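You operate a simulated robot arm through the tools that you are given. There is no shell and no other tool. Be economical: measure what you need, move in short steps, check, and stop when the job is done.

The job below is to be done with a simulated two-armed robot. You get a single attempt, and the scene is never put back.

JOB
Wipe up the spill on the bar top with the blue cloth and put it back.

Only the result counts: the job must be done as asked and must still hold three seconds after the hand-in. Knocking over, shifting, dropping, spilling or breaking anything else fails it. Flat cloth is picked up by pressing the open fingertips on it (5 to 10 N) and closing them slowly along it; thin cloth reads only 2 to 8 mm in the jaws.

ROBOT AND FRAMES
Two 7-joint arms with two-finger parallel grippers on one trunk, on a base that drives. Base frame: it is fixed to the floor where the robot stands at the start and does not move with it; the origin is under the middle of the robot, x ahead of it, y to its left, z up; the surface under the hand at the start is at about z = 0.9. Readings come in m, rad, newtons and seconds.
The left shoulder is at the start at [0.07, 0.187, 1.265], the right one opposite. With the tool pointing down near the work surface each hand reaches from about 0.3 to 0.8 m from the robot's upright axis, wherever it stands, measured 20 degrees to its own side. Payload 3.91 kg a hand.
The tool frame of a hand sits at the grasp point between the pads (the TCP): z along the fingers, y along the line on which they close. The tips reach 0.03 m beyond it. The gripper opens to 0.11 m. The fingers are 0.02 m wide and 0.01 m thick; the gripper's body (0.048 by 0.112 m) begins 0.055 m behind the TCP.
Orientation is told as [roll, pitch, yaw] about the base's x, y, z axes, in that order, counted from this pose: with the fingers straight down and closing along the base's y, the tool's x points along the base's -x, its y along +y and its z along -z.

CONTROLS
- The arms move only by the tool arm_command. It takes "left_motion", "right_motion" or both (then of equal length, played together; a hand with none holds still); each is a list that holds one entry, the list of rows, each a list of 7 numbers: the finger opening in m, from 0 to 0.11, then the shift along the tool's x, y, z in units of 200 mm (1.0 is 200 mm), then the turn, a rotation vector about the tool's x, y, z in units of 120 degrees (1.0 is 120 degrees). In form: [[[grip, tx, ty, tz, wx, wy, wz], ...]]. A call has 1 to 8 rows; each row is the pose to reach, as a shift and turn from the pose commanded when the call began, along the tool's axes at that moment. A call with a number of a shift or a turn outside -1 to 1 is refused whole. Rows are played at 5 a second. More than 0.05 m and 0.15 rad between two rows, or a gripper value outside its range, and nothing of the call is played. Where a pose cannot be reached the arm comes as near as it can. A force on the tool above 40 N (or 10 N above the force at the start of the call, whichever is more), or a blocked arm, ends the call early, and 0.2 s more pass. Each finger travels about 0.072 m/s and halts on what it meets, pressing with about 42 N; the grip force reading is that of the motor and also rises with nothing between the fingers. The clock runs only during rows and for 0.2 s after the last one: add rows that repeat a pose to give the fingers time. It gives the time, the measured TCP pose, the force on the tool (base axes), the opening and the grip force at its end, in the units of the frame above (readings bear some noise), with the torque about the TCP (base axes, N m) and any sound that the robot's microphone picked up, and new pictures: "pictures" is both (left out), scene, wrist or none (wrist: the cameras of the hands that moved).
- Cameras (640 x 400 px; columns grow to the right, rows downward): "scene" is now at [0.1187, -0.0311, 1.473]; the picture's right is [-0.42, -0.91, -0.00], its down [-0.70, 0.32, -0.64] and it looks along [0.58, -0.27, -0.77] (base axes); focal length 296 px, centre (320, 200). "left" rides on the left gripper at [0.072, -0.017, -0.103] in its tool frame; the picture's right is [0.23, 0.97, 0.00], its down [-0.76, 0.18, -0.62] and it looks along [-0.61, 0.14, 0.78] (tool axes); focal length 222 px, centre (320, 200). "right" rides on the right gripper at [0.072, 0.017, -0.103] in its tool frame; the picture's right is [-0.23, 0.97, 0.00], its down [-0.76, -0.18, -0.62] and it looks along [-0.61, -0.14, 0.78] (tool axes); focal length 222 px, centre (320, 200). There is no depth. A picture from a camera that has moved, and an enlarged one, comes with that camera's place and axes in the base frame and with its lens.
- raise_lower(by): slides the trunk up (or, below 0, down) by that many m; the arms and the scene camera ride with it, the base frame stays. It gives what a move gives, with no picture.
- roll_base(legs): drives the robot by 1 to 6 legs, each [ahead, turn to the left] in m and rad, along the robot's own axes; the way and the turn of a leg run together, so that a leg with both is an arc; at most 1.5 m and 3.142 rad a leg. The arms and the cameras ride along, it lands a little off, and it stops where it bumps. It gives what a move gives, and a new picture of the scene camera.
- aim_head(pan, tilt): turns the head with the scene camera to pan (to the left, within 1.501 rad either way) and tilt (down, from -0.506 to 1.204), counted from straight ahead of the robot. It gives what a move gives, and a new picture of the scene camera.
- zoom(camera, box): a new picture of the part [left, top, right, bottom] of that camera's present view, enlarged. It takes no simulated time.
- sign_off(): hands the job in; it is judged then, once.

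Work in short steps. Places have to be worked out from the pictures, the camera data and where the tool is seen: move nearer, look again, correct. Check each grasp and each placing, and mend what went wrong. You have 120 turns and 260 pictures in all, those below and enlarged ones among them. Open the grippers and draw the arms clear of the work before you hand the job in, unless the task says otherwise; then end with one line.

The tools are called as a command line: name --argument value ..., lists and objects as JSON in quotes. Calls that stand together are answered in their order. arm_command: Moves the arms, as the interface text tells. Its arguments: {"type":"object","properties":{"left_motion":{"type":"array"},"right_motion":{"type":"array"},"pictures":{"type":"string","enum":["both","scene","wrist","none"]}},"required":[]} The other tools are called the same way: raise_lower (by) slides the trunk up or down; roll_base (legs) drives the base; aim_head (pan, tilt) turns the head that bears the scene camera; zoom (camera, box) takes an enlarged picture of a part of a camera's view; sign_off () hands the job in.

At the start:

```text
time: 0.0
left_tool_pos: [0.4564, -0.0349, 1.1904]
left_orientation: [-0.001, 0.0, 0.0]
left_contact_force: [0.2, -0.2, -1.5]
left_ft_torque: [0.0, -0.03, -0.02]
left_finger_gap: 0.11
left_grip_force: 0.1
right_tool_pos: [0.3834, -0.5051, 1.1084]
right_orientation: [0.0, 0.0, 0.001]
right_contact_force: [-1.0, 0.1, -0.2]
right_ft_torque: [-0.03, 0.03, 0.02]
right_finger_gap: 0.1102
right_grip_force: 0.1
trunk travel left (down, up): [-0.775, 0.165]
robot x, y, heading: [-0.0017, 0.0007, -0.002]
head pan, tilt: [-0.429, 0.881]
```

scene: 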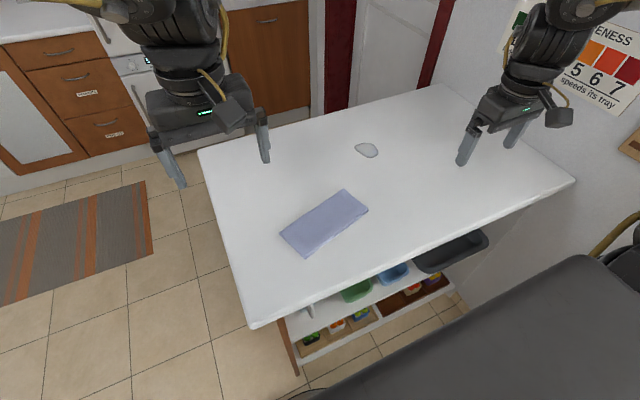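
right: 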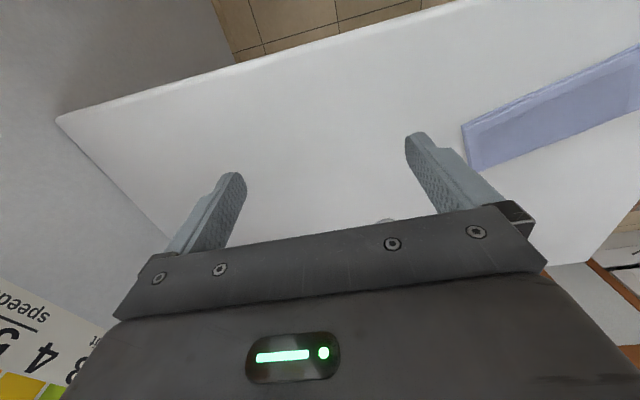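
left: 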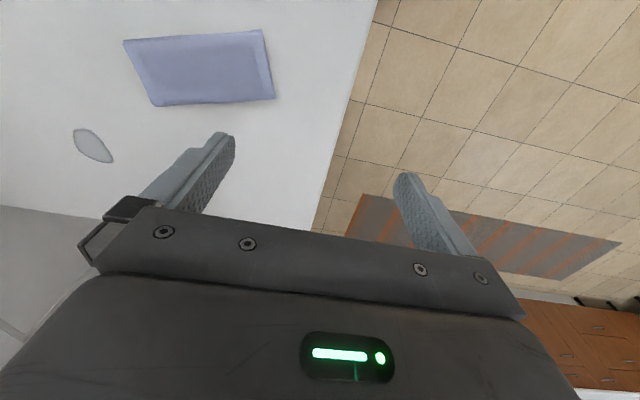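

I judge the cloth to be near (0.48, -0.21) and the spill near (0.665, -0.44), with the top at z≈0.9. I'll enlarge both to see them better.

zoom --camera "scene" --box '[260, 120, 420, 270]'

zoom --camera "left" --box '[0, 0, 320, 200]'

```text
2.67 times, centred on (340, 195) of scene
camera zoom: at [0.1187, -0.0311, 1.473], right [-0.42, -0.91, 0.0], down [-0.7, 0.32, -0.64], along [0.58, -0.27, -0.77], focal length 790 px, centre (267, 213)
```

zoom: 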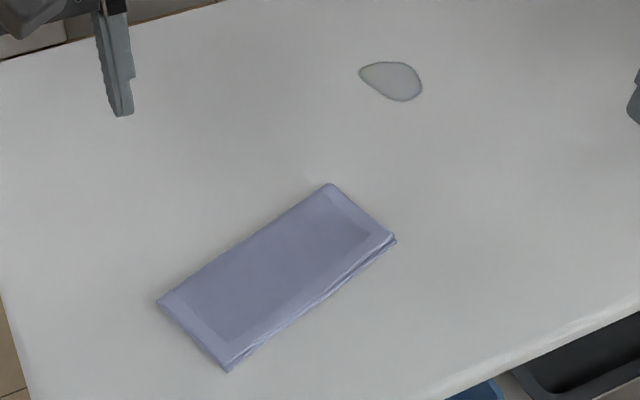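

```text
2.00 times, centred on (160, 100) of left
camera zoom: at [0.3837, -0.0514, 1.2927], right [-0.23, 0.97, 0.0], down [0.76, 0.18, 0.62], along [0.61, 0.14, -0.78], focal length 444 px, centre (640, 400)
```

zoom: 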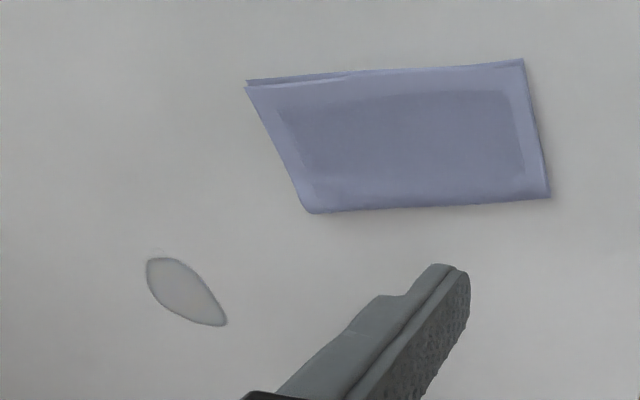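

The two views agree: table z≈0.9, cloth centre (0.487,-0.215), long axis yawed about 15.6°, spill about (0.662,-0.435) and 6 cm across. I'll move the left arm aside and bring the right hand toward the cloth, yawed to match it.

arm_command --right_motion '[[[0.1, -0.087, 0.167, 0, 0, 0, -0.022], [0.09, -0.173, 0.333, 0, 0, 0, -0.043], [0.08, -0.26, 0.5, 0, 0, 0, -0.065], [0.07, -0.347, 0.667, 0, 0, 0, -0.087], [0.06, -0.433, 0.833, 0, 0, 0, -0.108], [0.06, -0.52, 1.0, 0, 0, 0, -0.13]]]' --left_motion '[[[0.11, 0, 0.167, 0, 0, 0, 0], [0.11, 0, 0.333, 0, 0, 0, 0], [0.11, 0, 0.5, 0, 0, 0, 0], [0.11, 0, 0.667, 0, 0, 0, 0], [0.11, 0, 0.833, 0, 0, 0, 0], [0.11, 0, 1.0, 0, 0, 0, 0]]]' --pictures "scene"

```text
time: 1.4
left_tool_pos: [0.4552, 0.1635, 1.1895]
left_orientation: [0.002, 0.0, 0.0]
left_contact_force: [-0.5, -1.0, -0.1]
left_ft_torque: [0.04, 0.0, -0.02]
left_finger_gap: 0.1099
left_grip_force: 0.1
right_tool_pos: [0.4864, -0.3056, 1.1077]
right_orientation: [0.003, -0.002, 0.271]
right_contact_force: [0.2, -0.4, 0.3]
right_ft_torque: [0.0, -0.01, 0.0]
right_finger_gap: 0.06
right_grip_force: 0.1
trunk travel left (down, up): [-0.775, 0.165]
robot x, y, heading: [-0.0004, 0.0013, 0.0]
head pan, tilt: [-0.429, 0.881]
camera scene: at [0.1175, -0.0323, 1.4731], right [-0.42, -0.91, 0.0], down [-0.7, 0.32, -0.64], along [0.58, -0.26, -0.77], focal length 296 px, centre (320, 200)
```

scene: 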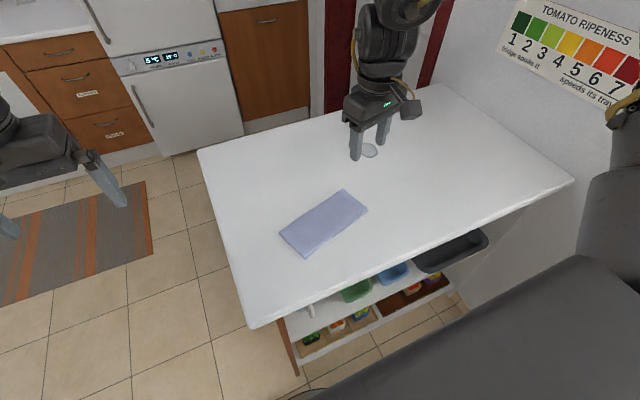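

The hand is yawed correctly. Next I move it over the cloth centre and down to z≈1.0.

arm_command --right_motion '[[[0.05, -0.03, 0.11, 0.135, 0, 0, 0], [0.05, -0.06, 0.22, 0.27, 0, 0, 0], [0.05, -0.09, 0.33, 0.405, 0, 0, 0], [0.05, -0.12, 0.438, 0.54, 0, 0, 0]]]'

```text
time: 2.4
left_tool_pos: [0.4565, 0.165, 1.1908]
left_orientation: [0.001, 0.0, 0.0]
left_contact_force: [-0.7, -0.4, -0.4]
left_ft_torque: [-0.01, -0.01, -0.01]
left_finger_gap: 0.1101
left_grip_force: 0.1
right_tool_pos: [0.4718, -0.2476, 1.0199]
right_orientation: [0.004, -0.003, 0.271]
right_contact_force: [-0.6, -0.9, 0.1]
right_ft_torque: [-0.01, -0.03, 0.0]
right_finger_gap: 0.0503
right_grip_force: 0.1
right hand out of reach, approached as far as the arm can: row 3, 4
trunk travel left (down, up): [-0.775, 0.165]
robot x, y, heading: [-0.0004, 0.0018, 0.002]
head pan, tilt: [-0.429, 0.881]
camera scene: at [0.118, -0.0303, 1.4731], right [-0.42, -0.91, 0.0], down [-0.7, 0.32, -0.64], along [0.58, -0.27, -0.77], focal length 296 px, centre (320, 200)
camera right: at [0.3979, -0.2512, 1.1244], right [-0.04, 1.0, 0.0], down [0.78, 0.03, 0.63], along [0.62, 0.03, -0.78], focal length 222 px, centre (320, 200)
```

scene: 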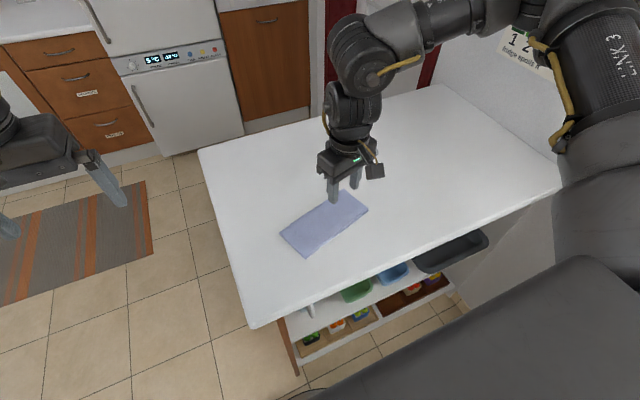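
right: 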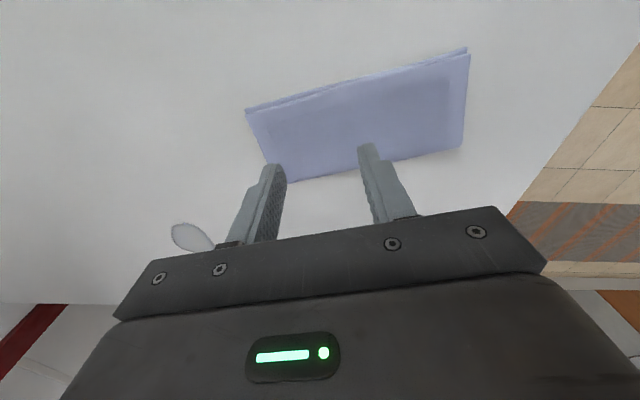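

The arm stopped short at (0.472,-0.248,1.02), probably at a joint limit. I'll try a small move up and back to find out how the commanded pose is treated after that.

arm_command --right_motion '[[[0.05, 0, 0, -0.1, 0, 0, 0.04], [0.05, 0, 0.0, -0.1, 0, 0, 0.1]]]' --pictures "none"

```text
time: 3.0
left_tool_pos: [0.4554, 0.1661, 1.1912]
left_orientation: [0.001, -0.001, -0.001]
left_contact_force: [0.8, -0.4, -0.1]
left_ft_torque: [-0.04, 0.01, 0.02]
left_finger_gap: 0.1101
left_grip_force: 0.1
right_tool_pos: [0.4701, -0.2481, 1.0394]
right_orientation: [0.001, 0.0, 0.061]
right_contact_force: [0.3, 0.5, -0.5]
right_ft_torque: [0.0, 0.01, 0.02]
right_finger_gap: 0.05
right_grip_force: 0.1
trunk travel left (down, up): [-0.775, 0.165]
robot x, y, heading: [-0.0004, 0.0029, 0.003]
head pan, tilt: [-0.429, 0.881]
```

The commanded pose resets to the measured one. With yaw near 0.06, I'll try again toward (0.487,-0.215) and lower.

arm_command --right_motion '[[[0.05, -0.07, 0.15, 0.0, 0, 0, 0], [0.05, -0.07, 0.15, 0.2, 0, 0, 0]]]' --pictures "none"

```text
time: 3.6
left_tool_pos: [0.4565, 0.1635, 1.1915]
left_orientation: [0.003, -0.001, 0.0]
left_contact_force: [0.6, -0.1, -1.0]
left_ft_torque: [0.02, 0.01, 0.01]
left_finger_gap: 0.11
left_grip_force: 0.1
right_tool_pos: [0.4694, -0.2506, 1.0161]
right_orientation: [0.004, -0.001, 0.065]
right_contact_force: [0.7, -0.3, 0.4]
right_ft_torque: [-0.01, 0.01, 0.0]
right_finger_gap: 0.0501
right_grip_force: 0.1
right hand out of reach, approached as far as the arm can: row 1, 2
trunk travel left (down, up): [-0.775, 0.165]
robot x, y, heading: [-0.0, -0.0012, -0.003]
head pan, tilt: [-0.429, 0.881]
```

It seems to be a limit of this arm posture, since the left arm held the mirrored place easily but higher up. I'll rise, shift inward while high, then descend.

arm_command --right_motion '[[[0.05, 0, 0, -0.22, 0, 0, 0], [0.05, 0, 0, -0.44, 0, 0, 0], [0.05, 0, 0, -0.66, 0, 0, 0], [0.05, 0, 0, -0.88, 0, 0, 0], [0.05, -0.1, 0.15, -0.88, 0, 0, 0], [0.05, -0.1, 0.35, -0.88, 0, 0, 0]]]' --pictures "scene"

```text
time: 5.0
left_tool_pos: [0.4554, 0.165, 1.1912]
left_orientation: [0.0, -0.001, 0.0]
left_contact_force: [-0.4, -0.4, -0.4]
left_ft_torque: [0.02, 0.01, -0.01]
left_finger_gap: 0.1099
left_grip_force: 0.0
right_tool_pos: [0.4737, -0.2377, 1.1894]
right_orientation: [0.003, -0.002, 0.063]
right_contact_force: [0.0, 0.3, 0.3]
right_ft_torque: [0.01, -0.03, 0.01]
right_finger_gap: 0.0502
right_grip_force: 0.1
right hand out of reach, approached as far as the arm can: row 5, 6
trunk travel left (down, up): [-0.775, 0.165]
robot x, y, heading: [0.0008, 0.0002, 0.003]
head pan, tilt: [-0.429, 0.881]
camera scene: at [0.1177, -0.0314, 1.4731], right [-0.42, -0.91, 0.0], down [-0.7, 0.32, -0.64], along [0.58, -0.27, -0.77], focal length 296 px, centre (320, 200)
```

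scene: 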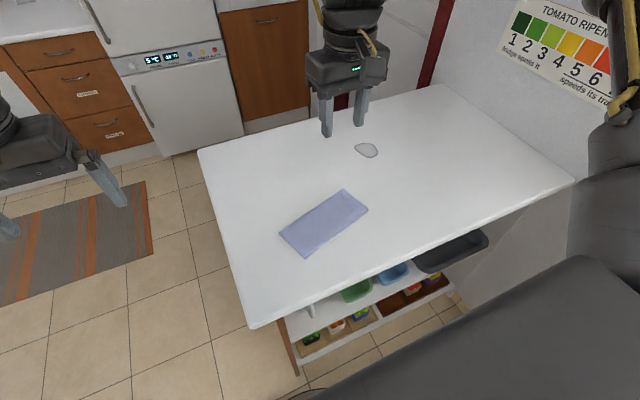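

The inward limit remains at y≈-0.24. Turning the robot about 0.35 rad left would put both cloth and spill well inside the right arm's side, so I do that with the hands high.

roll_base --legs '[[0, 0.35]]'

aim_head --pan -0.78 --tilt 0.881

```text
time: 6.5
left_tool_pos: [0.3713, 0.3127, 1.1903]
left_orientation: [0.0, 0.0, 0.356]
left_contact_force: [0.5, -0.1, 0.9]
left_ft_torque: [-0.02, 0.0, 0.0]
left_finger_gap: 0.1099
left_grip_force: 0.0
right_tool_pos: [0.5276, -0.0577, 1.1884]
right_orientation: [0.004, -0.003, 0.419]
right_contact_force: [-0.2, 0.2, 0.4]
right_ft_torque: [-0.01, 0.01, -0.01]
right_finger_gap: 0.0497
right_grip_force: 0.1
trunk travel left (down, up): [-0.775, 0.165]
robot x, y, heading: [0.0011, 0.002, 0.354]
head pan, tilt: [-0.429, 0.881]
camera scene: at [0.1228, 0.0115, 1.473], right [-0.08, -1.0, 0.0], down [-0.77, 0.06, -0.64], along [0.63, -0.05, -0.77], focal length 296 px, centre (320, 200)
```

scene: 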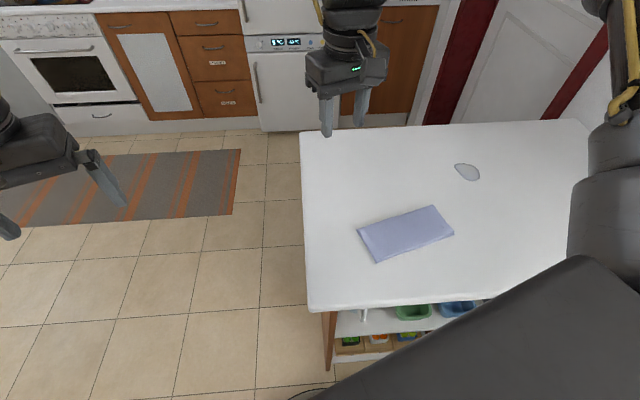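

```text
time: 7.3
left_tool_pos: [0.3701, 0.313, 1.1899]
left_orientation: [0.0, -0.001, 0.357]
left_contact_force: [-0.3, -0.1, 0.3]
left_ft_torque: [0.0, -0.03, 0.02]
left_finger_gap: 0.1098
left_grip_force: 0.0
right_tool_pos: [0.5281, -0.057, 1.1896]
right_orientation: [0.002, -0.001, 0.417]
right_contact_force: [-0.2, 0.5, 0.7]
right_ft_torque: [0.02, -0.01, 0.02]
right_finger_gap: 0.0501
right_grip_force: 0.1
trunk travel left (down, up): [-0.775, 0.165]
robot x, y, heading: [-0.0021, -0.0024, 0.354]
head pan, tilt: [-0.78, 0.881]
camera scene: at [0.1156, -0.0123, 1.473], right [-0.41, -0.91, 0.0], down [-0.7, 0.32, -0.64], along [0.58, -0.26, -0.77], focal length 296 px, centre (320, 200)
```

scene: 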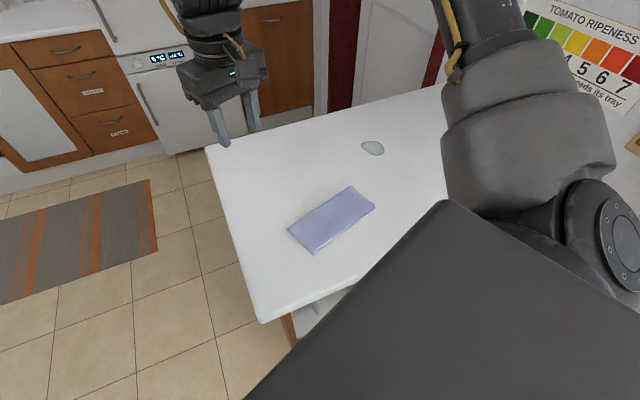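

Now the cloth is reachable. I move the right hand over the cloth centre at yaw 0.27 and lower to z≈1.02.

arm_command --right_motion '[[[0.06, 0.126, -0.158, 0, 0, 0, 0.018], [0.06, 0.252, -0.315, 0, 0, 0, 0.036], [0.06, 0.378, -0.473, 0, 0, 0, 0.054], [0.06, 0.504, -0.63, 0, 0, 0, 0.071], [0.06, 0.504, -0.63, 0.22, 0, 0, 0.071], [0.06, 0.504, -0.63, 0.44, 0, 0, 0.071], [0.06, 0.504, -0.63, 0.65, 0, 0, 0.071], [0.06, 0.504, -0.63, 0.85, 0, 0, 0.071]]]'

```text
time: 9.1
left_tool_pos: [0.372, 0.3128, 1.1901]
left_orientation: [0.002, 0.002, 0.357]
left_contact_force: [0.2, 0.3, 0.7]
left_ft_torque: [-0.02, 0.04, -0.02]
left_finger_gap: 0.1099
left_grip_force: 0.1
right_tool_pos: [0.4886, -0.2129, 1.0173]
right_orientation: [0.004, -0.001, 0.266]
right_contact_force: [0.4, -1.2, 0.0]
right_ft_torque: [-0.02, 0.03, -0.01]
right_finger_gap: 0.0601
right_grip_force: 0.0
trunk travel left (down, up): [-0.775, 0.165]
robot x, y, heading: [0.001, 0.0024, 0.353]
head pan, tilt: [-0.78, 0.881]
camera scene: at [0.118, -0.0128, 1.4729], right [-0.41, -0.91, 0.0], down [-0.7, 0.32, -0.63], along [0.58, -0.26, -0.77], focal length 296 px, centre (320, 200)
camera right: at [0.4147, -0.2156, 1.1217], right [-0.04, 1.0, 0.0], down [0.78, 0.03, 0.62], along [0.62, 0.03, -0.78], focal length 222 px, centre (320, 200)
```

scene: 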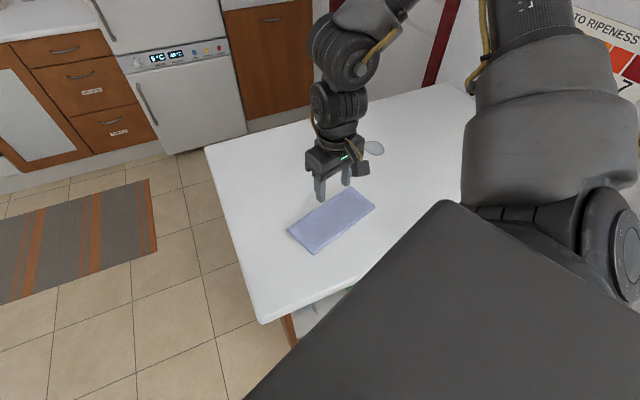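
right: 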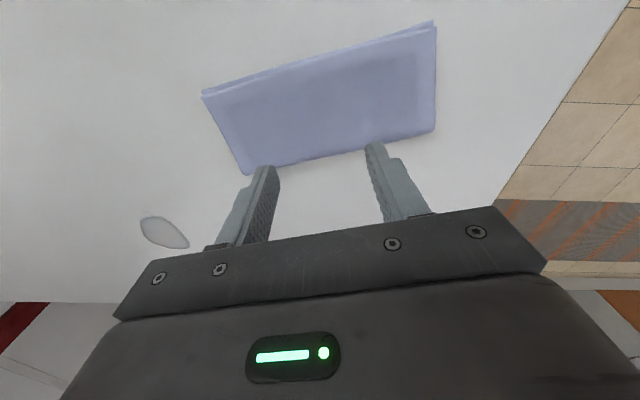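

Positions confirmed: cloth centre (0.485,-0.211), yaw ≈0.27. Now descend to just above the cloth (tips ≈ 0.915).

arm_command --right_motion '[[[0.06, 0, 0, 0.18, 0, 0, 0], [0.06, 0, 0, 0.36, 0, 0, 0]]]' --pictures "wrist"

```text
time: 9.7
left_tool_pos: [0.3722, 0.3117, 1.1898]
left_orientation: [0.003, 0.002, 0.356]
left_contact_force: [-0.1, 0.5, -0.6]
left_ft_torque: [0.01, 0.04, -0.01]
left_finger_gap: 0.1098
left_grip_force: 0.1
right_tool_pos: [0.4876, -0.2127, 0.9439]
right_orientation: [0.003, -0.001, 0.27]
right_contact_force: [0.4, 0.6, 0.6]
right_ft_torque: [0.0, 0.0, 0.03]
right_finger_gap: 0.06
right_grip_force: 0.2
trunk travel left (down, up): [-0.775, 0.165]
robot x, y, heading: [-0.0017, -0.0031, 0.353]
head pan, tilt: [-0.78, 0.881]
camera right: at [0.4151, -0.215, 1.0492], right [-0.04, 1.0, 0.0], down [0.78, 0.03, 0.62], along [0.62, 0.03, -0.78], focal length 222 px, centre (320, 200)
```

right: 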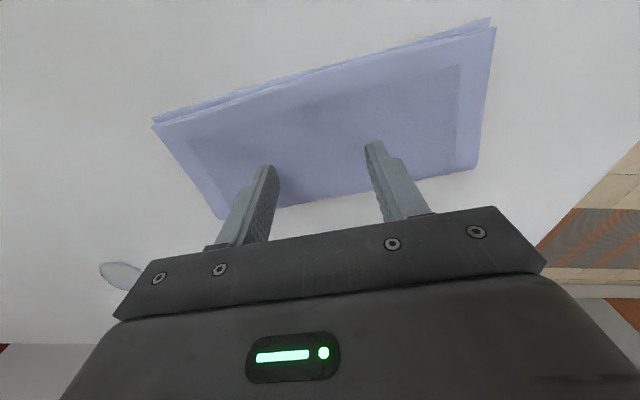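

Tips are about 1 cm above the cloth centre. I lower slowly to find contact.

arm_command --right_motion '[[[0.06, 0, 0, 0.02, 0, 0, 0], [0.06, 0, 0, 0.03, 0, 0, 0], [0.06, 0, 0, 0.04, 0, 0, 0]]]' --pictures "none"

```text
time: 10.5
left_tool_pos: [0.3712, 0.3144, 1.191]
left_orientation: [0.001, -0.001, 0.356]
left_contact_force: [-0.1, -0.3, 0.2]
left_ft_torque: [-0.01, 0.0, 0.01]
left_finger_gap: 0.1104
left_grip_force: 0.1
right_tool_pos: [0.4869, -0.2122, 0.9383]
right_orientation: [0.0, -0.002, 0.269]
right_contact_force: [0.2, 0.4, 0.6]
right_ft_torque: [0.0, -0.01, 0.01]
right_finger_gap: 0.0596
right_grip_force: 0.1
trunk travel left (down, up): [-0.775, 0.165]
robot x, y, heading: [0.002, -0.0008, 0.358]
head pan, tilt: [-0.78, 0.881]
```

No contact yet, so down another 4 mm.

arm_command --right_motion '[[[0.06, 0, 0, 0.01, 0, 0, 0], [0.06, 0, 0, 0.02, 0, 0, 0]]]' --pictures "none"

```text
time: 11.1
left_tool_pos: [0.3693, 0.3142, 1.1905]
left_orientation: [0.002, 0.0, 0.356]
left_contact_force: [-0.3, 0.0, 0.5]
left_ft_torque: [-0.01, 0.0, -0.01]
left_finger_gap: 0.1098
left_grip_force: 0.1
right_tool_pos: [0.4866, -0.2115, 0.9355]
right_orientation: [0.002, -0.005, 0.269]
right_contact_force: [2.5, -1.2, 10.7]
right_ft_torque: [-0.09, -0.07, -0.04]
right_finger_gap: 0.0595
right_grip_force: 0.1
trunk travel left (down, up): [-0.775, 0.165]
robot x, y, heading: [-0.0045, -0.0041, 0.349]
head pan, tilt: [-0.78, 0.881]
```

Contact at 10.7 N. I ease up slightly and close slowly along the cloth.

arm_command --right_motion '[[[0.056, 0, 0, -0.002, 0, 0, 0], [0.048, 0, 0, -0.002, 0, 0, 0], [0.04, 0, 0, -0.002, 0, 0, 0], [0.032, 0, 0, -0.002, 0, 0, 0], [0.024, 0, 0, -0.002, 0, 0, 0], [0.016, 0, 0, -0.002, 0, 0, 0], [0.008, 0, 0, -0.002, 0, 0, 0], [0.0, 0, 0, -0.002, 0, 0, 0]]]' --pictures "wrist"

```text
time: 12.9
left_tool_pos: [0.3699, 0.3129, 1.1903]
left_orientation: [0.0, 0.0, 0.358]
left_contact_force: [0.4, -0.5, -0.2]
left_ft_torque: [0.01, -0.01, 0.01]
left_finger_gap: 0.11
left_grip_force: 0.1
right_tool_pos: [0.4866, -0.212, 0.936]
right_orientation: [0.001, -0.002, 0.268]
right_contact_force: [0.3, 0.9, 9.6]
right_ft_torque: [0.06, -0.04, -0.03]
right_finger_gap: 0.0089
right_grip_force: 42.0
trunk travel left (down, up): [-0.775, 0.165]
robot x, y, heading: [-0.0032, 0.0009, 0.355]
head pan, tilt: [-0.78, 0.881]
camera right: at [0.4122, -0.215, 1.04], right [-0.04, 1.0, 0.0], down [0.78, 0.03, 0.62], along [0.62, 0.03, -0.78], focal length 222 px, centre (320, 200)
```

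right: 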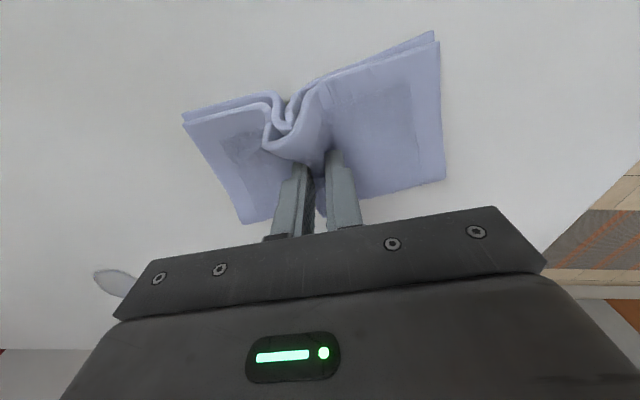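

The pinch holds (8.9 mm, 42 N). I slide the cloth lightly, raised 2 mm, toward the spill so it stays flat.

arm_command --right_motion '[[[0.0, 0, 0, -0.01, 0, 0, 0], [0.0, -0.055, -0.13, -0.01, 0, 0, 0], [0.0, -0.11, -0.26, -0.01, 0, 0, 0], [0.0, -0.165, -0.39, -0.01, 0, 0, 0], [0.0, -0.22, -0.52, -0.01, 0, 0, 0], [0.0, -0.275, -0.65, -0.01, 0, 0, 0], [0.0, -0.33, -0.784, -0.01, 0, 0, 0]]]'

```text
time: 14.5
left_tool_pos: [0.3688, 0.3139, 1.1917]
left_orientation: [0.001, 0.001, 0.357]
left_contact_force: [0.0, -0.6, -0.3]
left_ft_torque: [0.04, -0.03, -0.01]
left_finger_gap: 0.11
left_grip_force: 0.0
right_tool_pos: [0.5911, -0.3467, 0.9361]
right_orientation: [0.0, -0.001, 0.271]
right_contact_force: [-2.3, 2.1, 12.4]
right_ft_torque: [0.12, 0.08, -0.08]
right_finger_gap: 0.0089
right_grip_force: 42.0
trunk travel left (down, up): [-0.775, 0.165]
robot x, y, heading: [-0.0009, 0.0039, 0.351]
head pan, tilt: [-0.78, 0.881]
camera scene: at [0.1139, -0.0122, 1.4734], right [-0.41, -0.91, 0.0], down [-0.7, 0.32, -0.64], along [0.58, -0.26, -0.77], focal length 296 px, centre (320, 200)
camera right: at [0.5179, -0.3486, 1.0398], right [-0.04, 1.0, 0.0], down [0.78, 0.03, 0.62], along [0.62, 0.03, -0.78], focal length 222 px, centre (320, 200)
```

scene: 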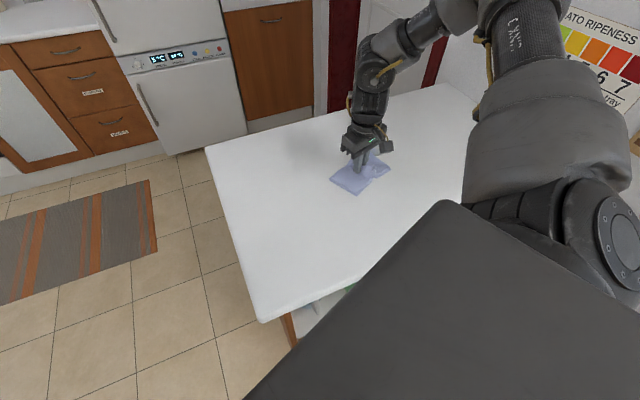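
right: 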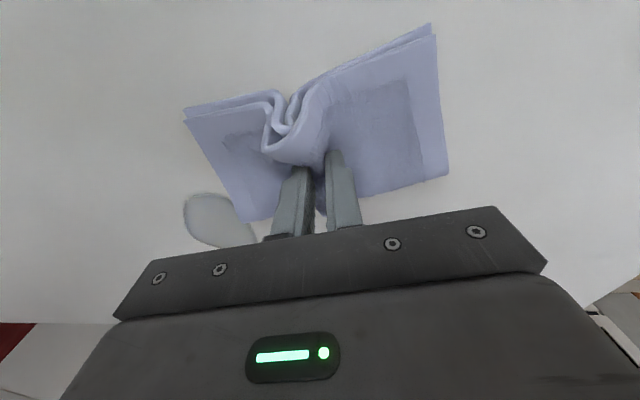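

The cloth slides well and its edge reaches the spill. I continue over the spill centre and check.

arm_command --right_motion '[[[0.0, -0.056, -0.13, 0, 0, 0, 0], [0.0, -0.112, -0.26, 0, 0, 0, 0], [0.0, -0.168, -0.39, 0, 0, 0, 0], [0.0, -0.225, -0.52, 0, 0, 0, 0]]]'

```text
time: 15.5
left_tool_pos: [0.3713, 0.3132, 1.1896]
left_orientation: [0.001, -0.001, 0.356]
left_contact_force: [0.7, -0.4, -0.5]
left_ft_torque: [0.01, 0.01, -0.02]
left_finger_gap: 0.11
left_grip_force: 0.1
right_tool_pos: [0.6618, -0.4357, 0.9372]
right_orientation: [0.005, 0.0, 0.27]
right_contact_force: [-1.7, 1.1, 5.3]
right_ft_torque: [0.01, 0.04, -0.02]
right_finger_gap: 0.009
right_grip_force: 42.4
trunk travel left (down, up): [-0.775, 0.165]
robot x, y, heading: [0.0011, 0.0001, 0.353]
head pan, tilt: [-0.78, 0.881]
camera scene: at [0.1158, -0.0133, 1.473], right [-0.41, -0.91, 0.0], down [-0.7, 0.32, -0.64], along [0.58, -0.26, -0.77], focal length 296 px, centre (320, 200)
camera right: at [0.5887, -0.4381, 1.0412], right [-0.04, 1.0, 0.0], down [0.78, 0.03, 0.62], along [0.62, 0.03, -0.78], focal length 222 px, centre (320, 200)
```

scene: 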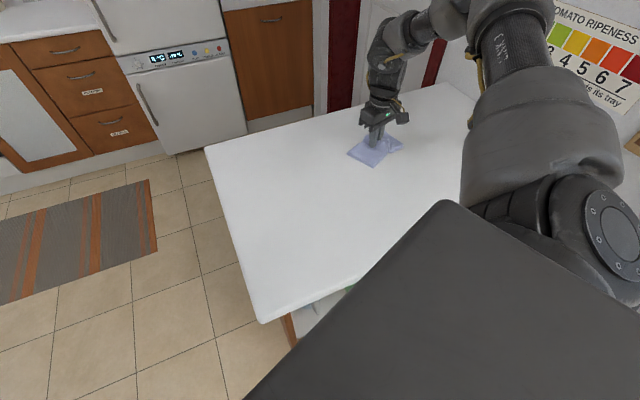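
right: 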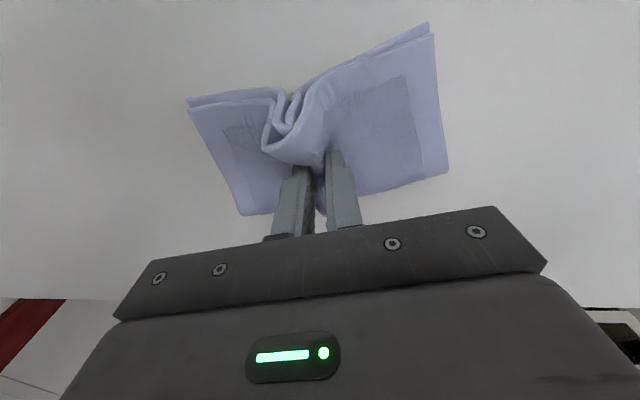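

The cloth covers the spill. I press about 1 mm more and scrub around the spill area.

arm_command --right_motion '[[[0.0, -0.15, 0.0, 0.005, 0, 0, 0], [0.0, -0.15, -0.15, 0.005, 0, 0, 0], [0.0, 0.0, -0.2, 0.005, 0, 0, 0], [0.0, 0.15, -0.15, 0.005, 0, 0, 0], [0.0, 0.15, 0.05, 0.005, 0, 0, 0], [0.0, 0.0, 0.2, 0.005, 0, 0, 0], [0.0, -0.15, 0.15, 0.005, 0, 0, 0], [0.0, -0.15, 0.0, 0.005, 0, 0, 0]]]' --pictures "wrist"

arm_command --right_motion '[[[0.0, 0.15, 0.0, 0.0, 0, 0, 0], [0.0, 0.3, 0.0, 0.0, 0, 0, 0], [0.0, 0.3, 0.2, 0.0, 0, 0, 0], [0.0, 0.3, 0.4, 0.0, 0, 0, 0], [0.0, 0.45, 0.55, 0.0, 0, 0, 0]]]'

```text
time: 17.3
left_tool_pos: [0.3713, 0.3132, 1.1914]
left_orientation: [0.001, -0.003, 0.357]
left_contact_force: [-0.5, -0.6, -0.6]
left_ft_torque: [0.04, 0.01, -0.06]
left_finger_gap: 0.1099
left_grip_force: 0.1
right_tool_pos: [0.6912, -0.4284, 0.9361]
right_orientation: [0.002, -0.003, 0.267]
right_contact_force: [0.5, 1.9, 7.5]
right_ft_torque: [0.07, -0.01, -0.07]
right_finger_gap: 0.0087
right_grip_force: 41.9
trunk travel left (down, up): [-0.775, 0.165]
robot x, y, heading: [0.0009, 0.0013, 0.358]
head pan, tilt: [-0.78, 0.881]
camera right: at [0.6164, -0.4308, 1.0403], right [-0.04, 1.0, 0.01], down [0.78, 0.03, 0.62], along [0.62, 0.03, -0.78], focal length 222 px, centre (320, 200)
```

right: 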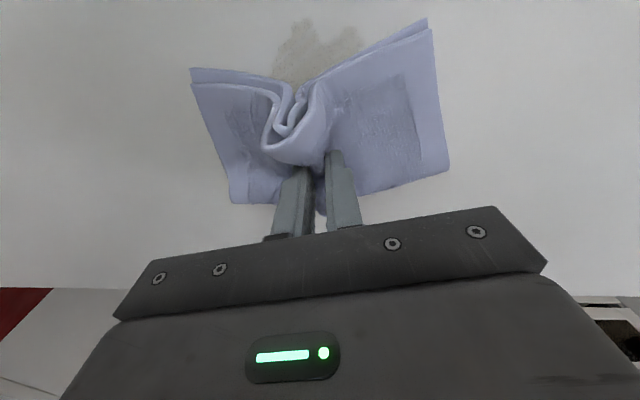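

```text
time: 18.5
left_tool_pos: [0.369, 0.3119, 1.1904]
left_orientation: [0.0, -0.002, 0.356]
left_contact_force: [-0.5, 0.2, -0.6]
left_ft_torque: [0.01, -0.01, 0.04]
left_finger_gap: 0.1101
left_grip_force: 0.0
right_tool_pos: [0.5724, -0.3438, 0.9386]
right_orientation: [0.005, -0.004, 0.268]
right_contact_force: [-0.1, 1.1, 2.5]
right_ft_torque: [0.0, -0.03, -0.01]
right_finger_gap: 0.009
right_grip_force: 41.7
trunk travel left (down, up): [-0.775, 0.165]
robot x, y, heading: [-0.0007, 0.0019, 0.354]
head pan, tilt: [-0.78, 0.881]
camera scene: at [0.1134, -0.0141, 1.4731], right [-0.41, -0.91, 0.0], down [-0.7, 0.32, -0.64], along [0.58, -0.26, -0.77], focal length 296 px, centre (320, 200)
camera right: at [0.4981, -0.3471, 1.0422], right [-0.04, 1.0, 0.0], down [0.78, 0.03, 0.62], along [0.62, 0.03, -0.78], focal length 222 px, centre (320, 200)
```

scene: 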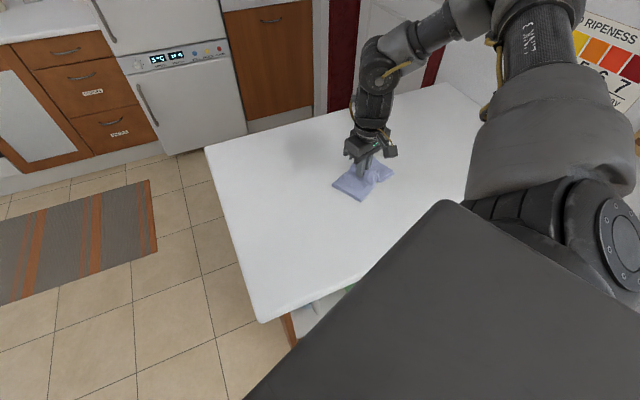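
right: 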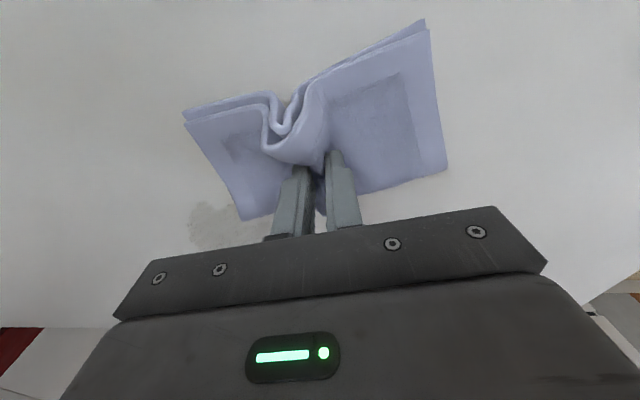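

There is residue left on the spill. I enlarge it to locate it.

zoom --camera "right" --box '[120, 160, 320, 280]'

zoom --camera "scene" --box '[310, 110, 470, 210]'

```text
3.20 times, centred on (220, 220) of right
camera zoom: at [0.4981, -0.3471, 1.0422], right [-0.04, 1.0, 0.0], down [0.78, 0.03, 0.62], along [0.62, 0.03, -0.78], focal length 711 px, centre (640, 136)
```

zoom: 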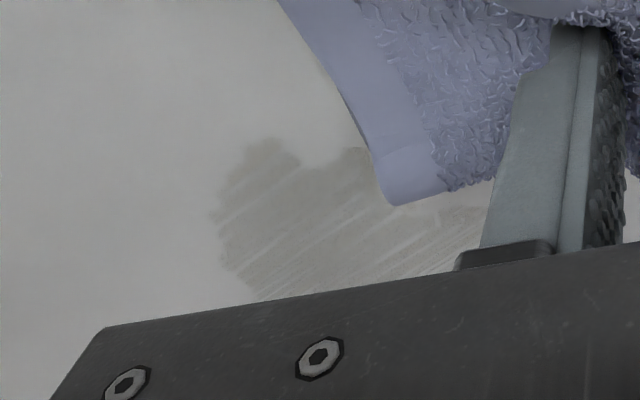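

```text
4.00 times, centred on (390, 160) of scene
camera zoom: at [0.1134, -0.0141, 1.4731], right [-0.41, -0.91, 0.0], down [-0.7, 0.32, -0.64], along [0.58, -0.26, -0.77], focal length 1185 px, centre (40, 360)
```

zoom: 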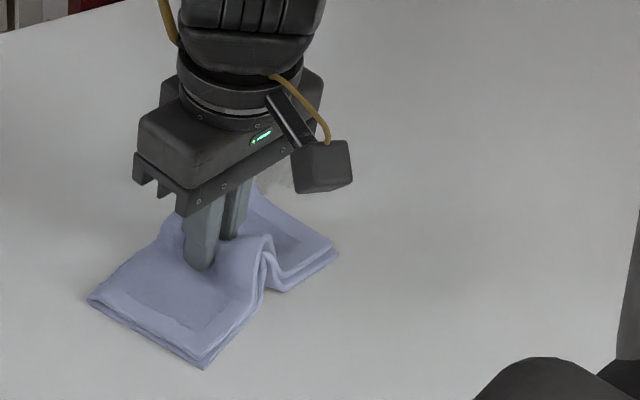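

Thin smears remain over roughly x 0.62–0.69, y -0.46 to -0.38, because pressure is only under the fingers. I'll raster that area with firmer strokes.

arm_command --right_motion '[[[0.0, -0.04, -0.24, 0.012, 0, 0, 0], [0.0, -0.04, -0.48, 0.014, 0, 0, 0], [0.0, -0.04, -0.72, 0.014, 0, 0, 0], [0.0, -0.115, -0.72, 0.014, 0, 0, 0], [0.0, -0.115, -0.48, 0.014, 0, 0, 0], [0.0, -0.115, -0.24, 0.014, 0, 0, 0], [0.0, -0.19, -0.24, 0.014, 0, 0, 0], [0.0, -0.19, -0.48, 0.014, 0, 0, 0]]]' --pictures "none"

arm_command --right_motion '[[[0.0, 0, -0.24, 0, 0, 0, 0], [0.0, -0.075, -0.24, 0, 0, 0, 0], [0.0, -0.075, 0, 0, 0, 0, 0], [0.0, -0.075, 0.24, 0, 0, 0, 0], [0.0, -0.15, 0.24, 0, 0, 0, 0], [0.0, -0.15, 0, 0, 0, 0, 0], [0.0, -0.15, -0.24, 0, 0, 0, 0], [0.0, -0.225, -0.24, 0, 0, 0, 0]]]' --pictures "none"

arm_command --right_motion '[[[0.0, 0, 0.24, 0, 0, 0, 0], [0.0, 0, 0.48, 0, 0, 0, 0], [0.0, -0.075, 0.48, 0, 0, 0, 0], [0.0, -0.075, 0.24, 0, 0, 0, 0], [0.0, -0.075, 0.0, 0, 0, 0, 0]]]' --pictures "wrist"

```text
time: 20.3
left_tool_pos: [0.3691, 0.3125, 1.1902]
left_orientation: [-0.002, -0.004, 0.356]
left_contact_force: [-0.1, -0.8, 1.1]
left_ft_torque: [-0.04, 0.03, -0.01]
left_finger_gap: 0.11
left_grip_force: 0.0
right_tool_pos: [0.6365, -0.4252, 0.9357]
right_orientation: [0.001, -0.005, 0.27]
right_contact_force: [1.4, 3.4, 12.0]
right_ft_torque: [0.11, -0.03, -0.05]
right_finger_gap: 0.0087
right_grip_force: 42.1
trunk travel left (down, up): [-0.775, 0.165]
robot x, y, heading: [0.0017, 0.0016, 0.359]
head pan, tilt: [-0.78, 0.881]
```

```text
time: 22.1
left_tool_pos: [0.3669, 0.3158, 1.1919]
left_orientation: [-0.005, -0.002, 0.354]
left_contact_force: [0.2, -0.5, -1.2]
left_ft_torque: [-0.02, 0.03, 0.01]
left_finger_gap: 0.1099
left_grip_force: 0.1
right_tool_pos: [0.6889, -0.4631, 0.9356]
right_orientation: [-0.002, -0.001, 0.265]
right_contact_force: [-8.9, -2.6, 31.1]
right_ft_torque: [-0.12, 0.26, -0.04]
right_finger_gap: 0.0087
right_grip_force: 41.9
trunk travel left (down, up): [-0.775, 0.165]
robot x, y, heading: [-0.0008, 0.0002, 0.352]
head pan, tilt: [-0.78, 0.881]
```

```text
time: 23.3
left_tool_pos: [0.3715, 0.3118, 1.1903]
left_orientation: [0.004, -0.001, 0.355]
left_contact_force: [-0.3, -1.1, -0.2]
left_ft_torque: [-0.02, 0.0, 0.0]
left_finger_gap: 0.1099
left_grip_force: 0.1
right_tool_pos: [0.699, -0.4447, 0.9381]
right_orientation: [0.005, 0.002, 0.267]
right_contact_force: [-1.0, 0.9, 6.1]
right_ft_torque: [0.03, 0.09, -0.05]
right_finger_gap: 0.0087
right_grip_force: 42.1
right hand out of reach, approached as far as the arm can: row 5
trunk travel left (down, up): [-0.775, 0.165]
robot x, y, heading: [0.0024, 0.0001, 0.35]
head pan, tilt: [-0.78, 0.881]
camera right: at [0.6263, -0.4476, 1.041], right [-0.04, 1.0, 0.0], down [0.78, 0.03, 0.62], along [0.62, 0.03, -0.78], focal length 222 px, centre (320, 200)
```

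right: 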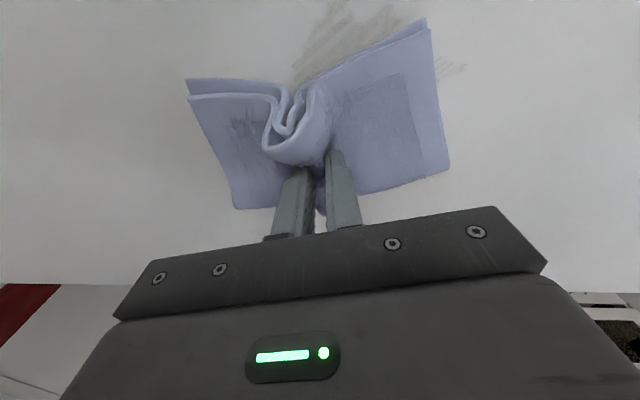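

The residue is lighter but still visible. I slide the cloth toward +y to see the whole area.

arm_command --right_motion '[[[0.0, 0.05, 0.2, 0.0, 0, 0, 0], [0.0, 0.1, 0.4, 0.0, 0, 0, 0], [0.0, 0.15, 0.6, 0.0, 0, 0, 0], [0.0, 0.2, 0.8, 0.0, 0, 0, 0]]]' --pictures "none"

zoom --camera "right" --box '[0, 80, 320, 280]'

zoom --camera "scene" --box '[310, 110, 470, 210]'

```text
time: 24.3
left_tool_pos: [0.3691, 0.315, 1.19]
left_orientation: [0.0, 0.0, 0.357]
left_contact_force: [0.4, 0.4, 0.4]
left_ft_torque: [0.0, 0.0, 0.0]
left_finger_gap: 0.1099
left_grip_force: 0.1
right_tool_pos: [0.6188, -0.2998, 0.9395]
right_orientation: [0.001, -0.001, 0.269]
right_contact_force: [-0.4, -0.7, 0.0]
right_ft_torque: [0.0, -0.03, -0.05]
right_finger_gap: 0.0089
right_grip_force: 42.0
trunk travel left (down, up): [-0.775, 0.165]
robot x, y, heading: [0.0008, 0.0016, 0.354]
head pan, tilt: [-0.78, 0.881]
```

```text
2.00 times, centred on (160, 180) of right
camera zoom: at [0.5455, -0.3026, 1.0436], right [-0.04, 1.0, 0.0], down [0.78, 0.03, 0.62], along [0.62, 0.03, -0.78], focal length 444 px, centre (640, 240)
```

zoom: 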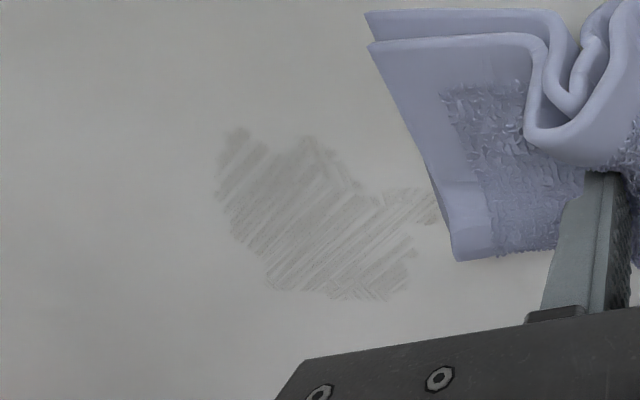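

```text
4.00 times, centred on (390, 160) of scene
camera zoom: at [0.1152, -0.0115, 1.4731], right [-0.41, -0.91, 0.0], down [-0.7, 0.32, -0.64], along [0.58, -0.26, -0.77], focal length 1185 px, centre (40, 360)
```

zoom: 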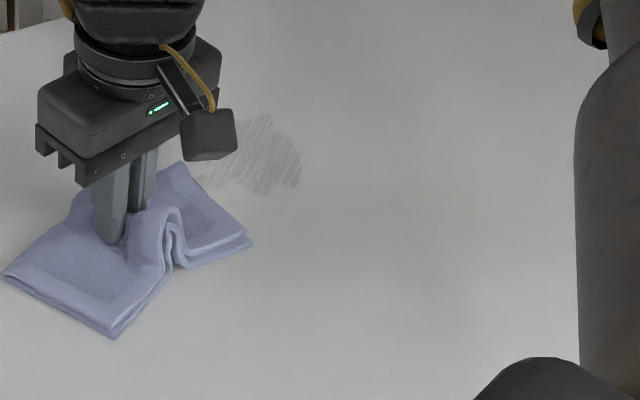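

The film is thinner and covers x 0.615–0.70, y -0.455 to -0.375. I make a second raster crosswise with firm contact.

arm_command --right_motion '[[[0.0, 0.07, -0.2, 0.01, 0, 0, 0], [0.0, 0.143, -0.4, 0.018, 0, 0, 0], [0.0, -0.1, -0.4, 0.018, 0, 0, 0], [0.0, -0.34, -0.4, 0.018, 0, 0, 0], [0.0, -0.34, -0.47, 0.018, 0, 0, 0], [0.0, -0.1, -0.47, 0.018, 0, 0, 0], [0.0, 0.14, -0.47, 0.018, 0, 0, 0], [0.0, 0.14, -0.54, 0.018, 0, 0, 0]]]' --pictures "none"

arm_command --right_motion '[[[0.0, -0.24, 0, 0, 0, 0, 0], [0.0, -0.48, 0, 0, 0, 0, 0], [0.0, -0.48, -0.07, 0, 0, 0, 0], [0.0, -0.24, -0.07, 0, 0, 0, 0], [0.0, 0, -0.07, 0, 0, 0, 0], [0.0, 0, -0.14, 0, 0, 0, 0], [0.0, -0.24, -0.14, 0, 0, 0, 0], [0.0, -0.48, -0.14, 0, 0, 0, 0]]]' --pictures "none"

arm_command --right_motion '[[[0.0, 0, -0.07, 0, 0, 0, 0], [0.0, 0.24, -0.07, 0, 0, 0, 0], [0.0, 0.48, -0.07, 0, 0, 0, 0], [0.0, 0.48, -0.14, 0, 0, 0, 0], [0.0, 0.24, -0.14, 0, 0, 0, 0], [0.0, 0.0, -0.14, 0, 0, 0, 0]]]' --pictures "none"

```text
time: 26.1
left_tool_pos: [0.368, 0.3156, 1.1902]
left_orientation: [-0.001, -0.001, 0.354]
left_contact_force: [0.0, 0.0, -0.8]
left_ft_torque: [-0.02, -0.01, -0.02]
left_finger_gap: 0.11
left_grip_force: 0.1
right_tool_pos: [0.6191, -0.411, 0.9354]
right_orientation: [0.0, -0.002, 0.269]
right_contact_force: [-1.5, 5.7, 19.1]
right_ft_torque: [0.18, 0.05, -0.02]
right_finger_gap: 0.0087
right_grip_force: 41.6
right hand out of reach, approached as far as the arm can: row 5
trunk travel left (down, up): [-0.775, 0.165]
robot x, y, heading: [-0.0028, 0.0026, 0.358]
head pan, tilt: [-0.78, 0.881]
```

```text
time: 27.9
left_tool_pos: [0.3719, 0.3142, 1.1889]
left_orientation: [-0.002, 0.001, 0.356]
left_contact_force: [0.5, 0.2, -0.2]
left_ft_torque: [-0.01, 0.0, 0.01]
left_finger_gap: 0.1098
left_grip_force: 0.0
right_tool_pos: [0.7098, -0.4181, 0.9402]
right_orientation: [0.002, 0.001, 0.269]
right_contact_force: [-0.1, -1.2, 1.9]
right_ft_torque: [-0.04, -0.02, -0.05]
right_finger_gap: 0.0085
right_grip_force: 42.1
right hand out of reach, approached as far as the arm can: row 2, 3, 8
trunk travel left (down, up): [-0.775, 0.165]
robot x, y, heading: [0.0018, 0.0006, 0.355]
head pan, tilt: [-0.78, 0.881]
```

```text
time: 29.3
left_tool_pos: [0.3706, 0.3167, 1.1895]
left_orientation: [-0.002, 0.001, 0.358]
left_contact_force: [0.0, 0.0, -0.9]
left_ft_torque: [0.02, 0.04, -0.02]
left_finger_gap: 0.1096
left_grip_force: 0.0
right_tool_pos: [0.6993, -0.4478, 0.9361]
right_orientation: [0.003, 0.002, 0.267]
right_contact_force: [-2.3, -0.5, 9.2]
right_ft_torque: [-0.08, 0.1, -0.01]
right_finger_gap: 0.0086
right_grip_force: 41.4
right hand out of reach, approached as far as the arm can: row 1, 6
trunk travel left (down, up): [-0.775, 0.165]
robot x, y, heading: [0.0016, -0.0005, 0.354]
head pan, tilt: [-0.78, 0.881]
```

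The far edge (x≈0.70) is at the reach limit. I slide back and look again.

arm_command --right_motion '[[[0.0, 0.05, 0.2, 0.0, 0, 0, 0], [0.0, 0.1, 0.4, 0.0, 0, 0, 0], [0.0, 0.15, 0.6, 0.0, 0, 0, 0], [0.0, 0.2, 0.8, 0.0, 0, 0, 0]]]' --pictures "none"

zoom --camera "right" --box '[0, 80, 320, 280]'

zoom --camera "scene" --box '[310, 110, 470, 210]'

```text
time: 30.3
left_tool_pos: [0.3704, 0.3151, 1.19]
left_orientation: [0.0, 0.001, 0.357]
left_contact_force: [-0.5, 0.8, -0.6]
left_ft_torque: [0.0, -0.04, -0.01]
left_finger_gap: 0.1101
left_grip_force: 0.1
right_tool_pos: [0.6195, -0.3033, 0.9374]
right_orientation: [0.002, 0.002, 0.269]
right_contact_force: [-0.4, -1.3, 3.7]
right_ft_torque: [-0.08, -0.01, -0.02]
right_finger_gap: 0.0084
right_grip_force: 42.2
trunk travel left (down, up): [-0.775, 0.165]
robot x, y, heading: [0.0006, -0.0014, 0.354]
head pan, tilt: [-0.78, 0.881]
```

```text
2.00 times, centred on (160, 180) of right
camera zoom: at [0.546, -0.306, 1.0414], right [-0.04, 1.0, 0.0], down [0.78, 0.03, 0.62], along [0.62, 0.03, -0.78], focal length 444 px, centre (640, 240)
```

zoom: 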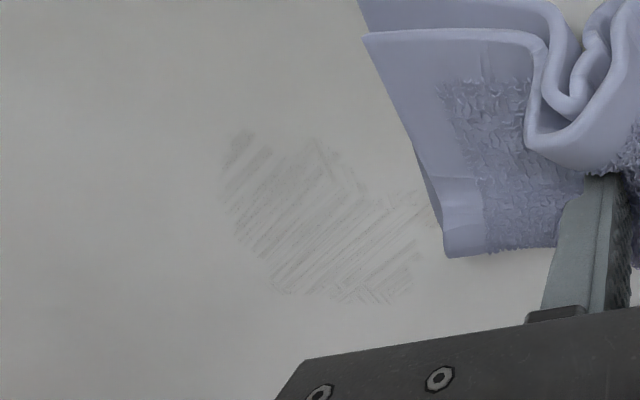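

```text
4.00 times, centred on (390, 160) of scene
camera zoom: at [0.115, -0.0115, 1.473], right [-0.41, -0.91, 0.0], down [-0.7, 0.32, -0.64], along [0.58, -0.26, -0.77], focal length 1185 px, centre (40, 360)
```

zoom: 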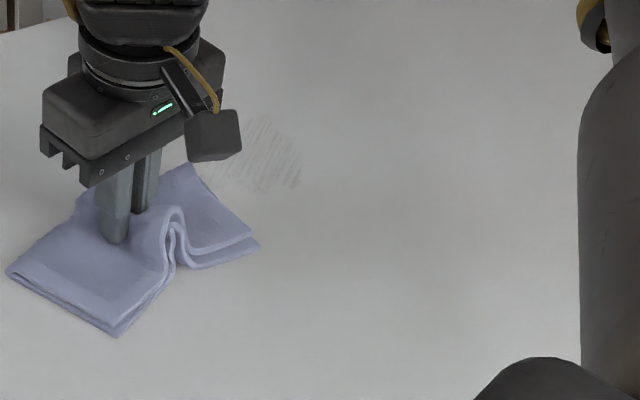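

It is fading with each pass. I do another denser raster (14 mm lines), a bit firmer, covering up to the -y corner.

arm_command --right_motion '[[[0.0, 0.1, -0.16, 0.008, 0, 0, 0], [0.0, 0.2, -0.32, 0.011, 0, 0, 0], [0.0, 0.2, -0.56, 0.011, 0, 0, 0], [0.0, 0.2, -0.8, 0.011, 0, 0, 0], [0.0, 0.13, -0.8, 0.011, 0, 0, 0], [0.0, 0.13, -0.56, 0.011, 0, 0, 0], [0.0, 0.13, -0.32, 0.011, 0, 0, 0], [0.0, 0.06, -0.32, 0.011, 0, 0, 0]]]' --pictures "none"

arm_command --right_motion '[[[0.0, 0, -0.24, 0, 0, 0, 0], [0.0, 0, -0.48, 0, 0, 0, 0], [0.0, -0.07, -0.48, 0, 0, 0, 0], [0.0, -0.07, -0.24, 0, 0, 0, 0], [0.0, -0.07, 0, 0, 0, 0, 0], [0.0, -0.14, 0, 0, 0, 0, 0], [0.0, -0.14, -0.24, 0, 0, 0, 0], [0.0, -0.14, -0.48, 0, 0, 0, 0]]]' --pictures "none"

arm_command --right_motion '[[[0.0, -0.07, 0, 0, 0, 0, 0], [0.0, -0.07, 0.24, 0, 0, 0, 0], [0.0, -0.07, 0.48, 0, 0, 0, 0], [0.0, -0.14, 0.48, 0, 0, 0, 0], [0.0, -0.14, 0.24, 0, 0, 0, 0], [0.0, -0.14, 0.0, 0, 0, 0, 0]]]' --pictures "none"

```text
time: 31.7
left_tool_pos: [0.3682, 0.3154, 1.1907]
left_orientation: [-0.002, 0.0, 0.355]
left_contact_force: [-0.2, -0.6, 0.1]
left_ft_torque: [0.0, -0.01, 0.0]
left_finger_gap: 0.11
left_grip_force: 0.1
right_tool_pos: [0.6302, -0.4315, 0.9355]
right_orientation: [-0.006, -0.007, 0.266]
right_contact_force: [-2.9, 0.6, 18.5]
right_ft_torque: [0.04, 0.11, 0.01]
right_finger_gap: 0.0088
right_grip_force: 42.0
trunk travel left (down, up): [-0.775, 0.165]
robot x, y, heading: [0.0012, 0.0011, 0.352]
head pan, tilt: [-0.78, 0.881]
stopped in row 6 (right hand): the force on the tool passed its limit at 43 N (the readings are from after the stop); the commanded pose is now the measured one
```

```text
time: 33.5
left_tool_pos: [0.3708, 0.3126, 1.1908]
left_orientation: [0.0, 0.0, 0.354]
left_contact_force: [-0.7, 0.0, -0.4]
left_ft_torque: [0.05, 0.01, 0.03]
left_finger_gap: 0.1102
left_grip_force: 0.0
right_tool_pos: [0.6767, -0.5195, 0.9363]
right_orientation: [-0.003, -0.005, 0.264]
right_contact_force: [-3.5, 1.9, 16.2]
right_ft_torque: [0.09, 0.14, -0.01]
right_finger_gap: 0.0085
right_grip_force: 42.1
right hand out of reach, approached as far as the arm can: row 8
trunk travel left (down, up): [-0.775, 0.165]
robot x, y, heading: [-0.0026, 0.0033, 0.345]
head pan, tilt: [-0.78, 0.881]
```

```text
time: 34.9
left_tool_pos: [0.3706, 0.3107, 1.1911]
left_orientation: [0.002, 0.0, 0.354]
left_contact_force: [-0.1, -0.2, 0.1]
left_ft_torque: [0.04, 0.0, -0.05]
left_finger_gap: 0.11
left_grip_force: 0.1
right_tool_pos: [0.6881, -0.4958, 0.9445]
right_orientation: [-0.001, -0.003, 0.265]
right_contact_force: [-0.1, -0.3, -0.3]
right_ft_torque: [0.04, 0.01, 0.04]
right_finger_gap: 0.0083
right_grip_force: 41.7
right hand out of reach, approached as far as the arm can: row 1, 6
trunk travel left (down, up): [-0.775, 0.165]
robot x, y, heading: [0.0022, 0.0017, 0.347]
head pan, tilt: [-0.78, 0.881]
```

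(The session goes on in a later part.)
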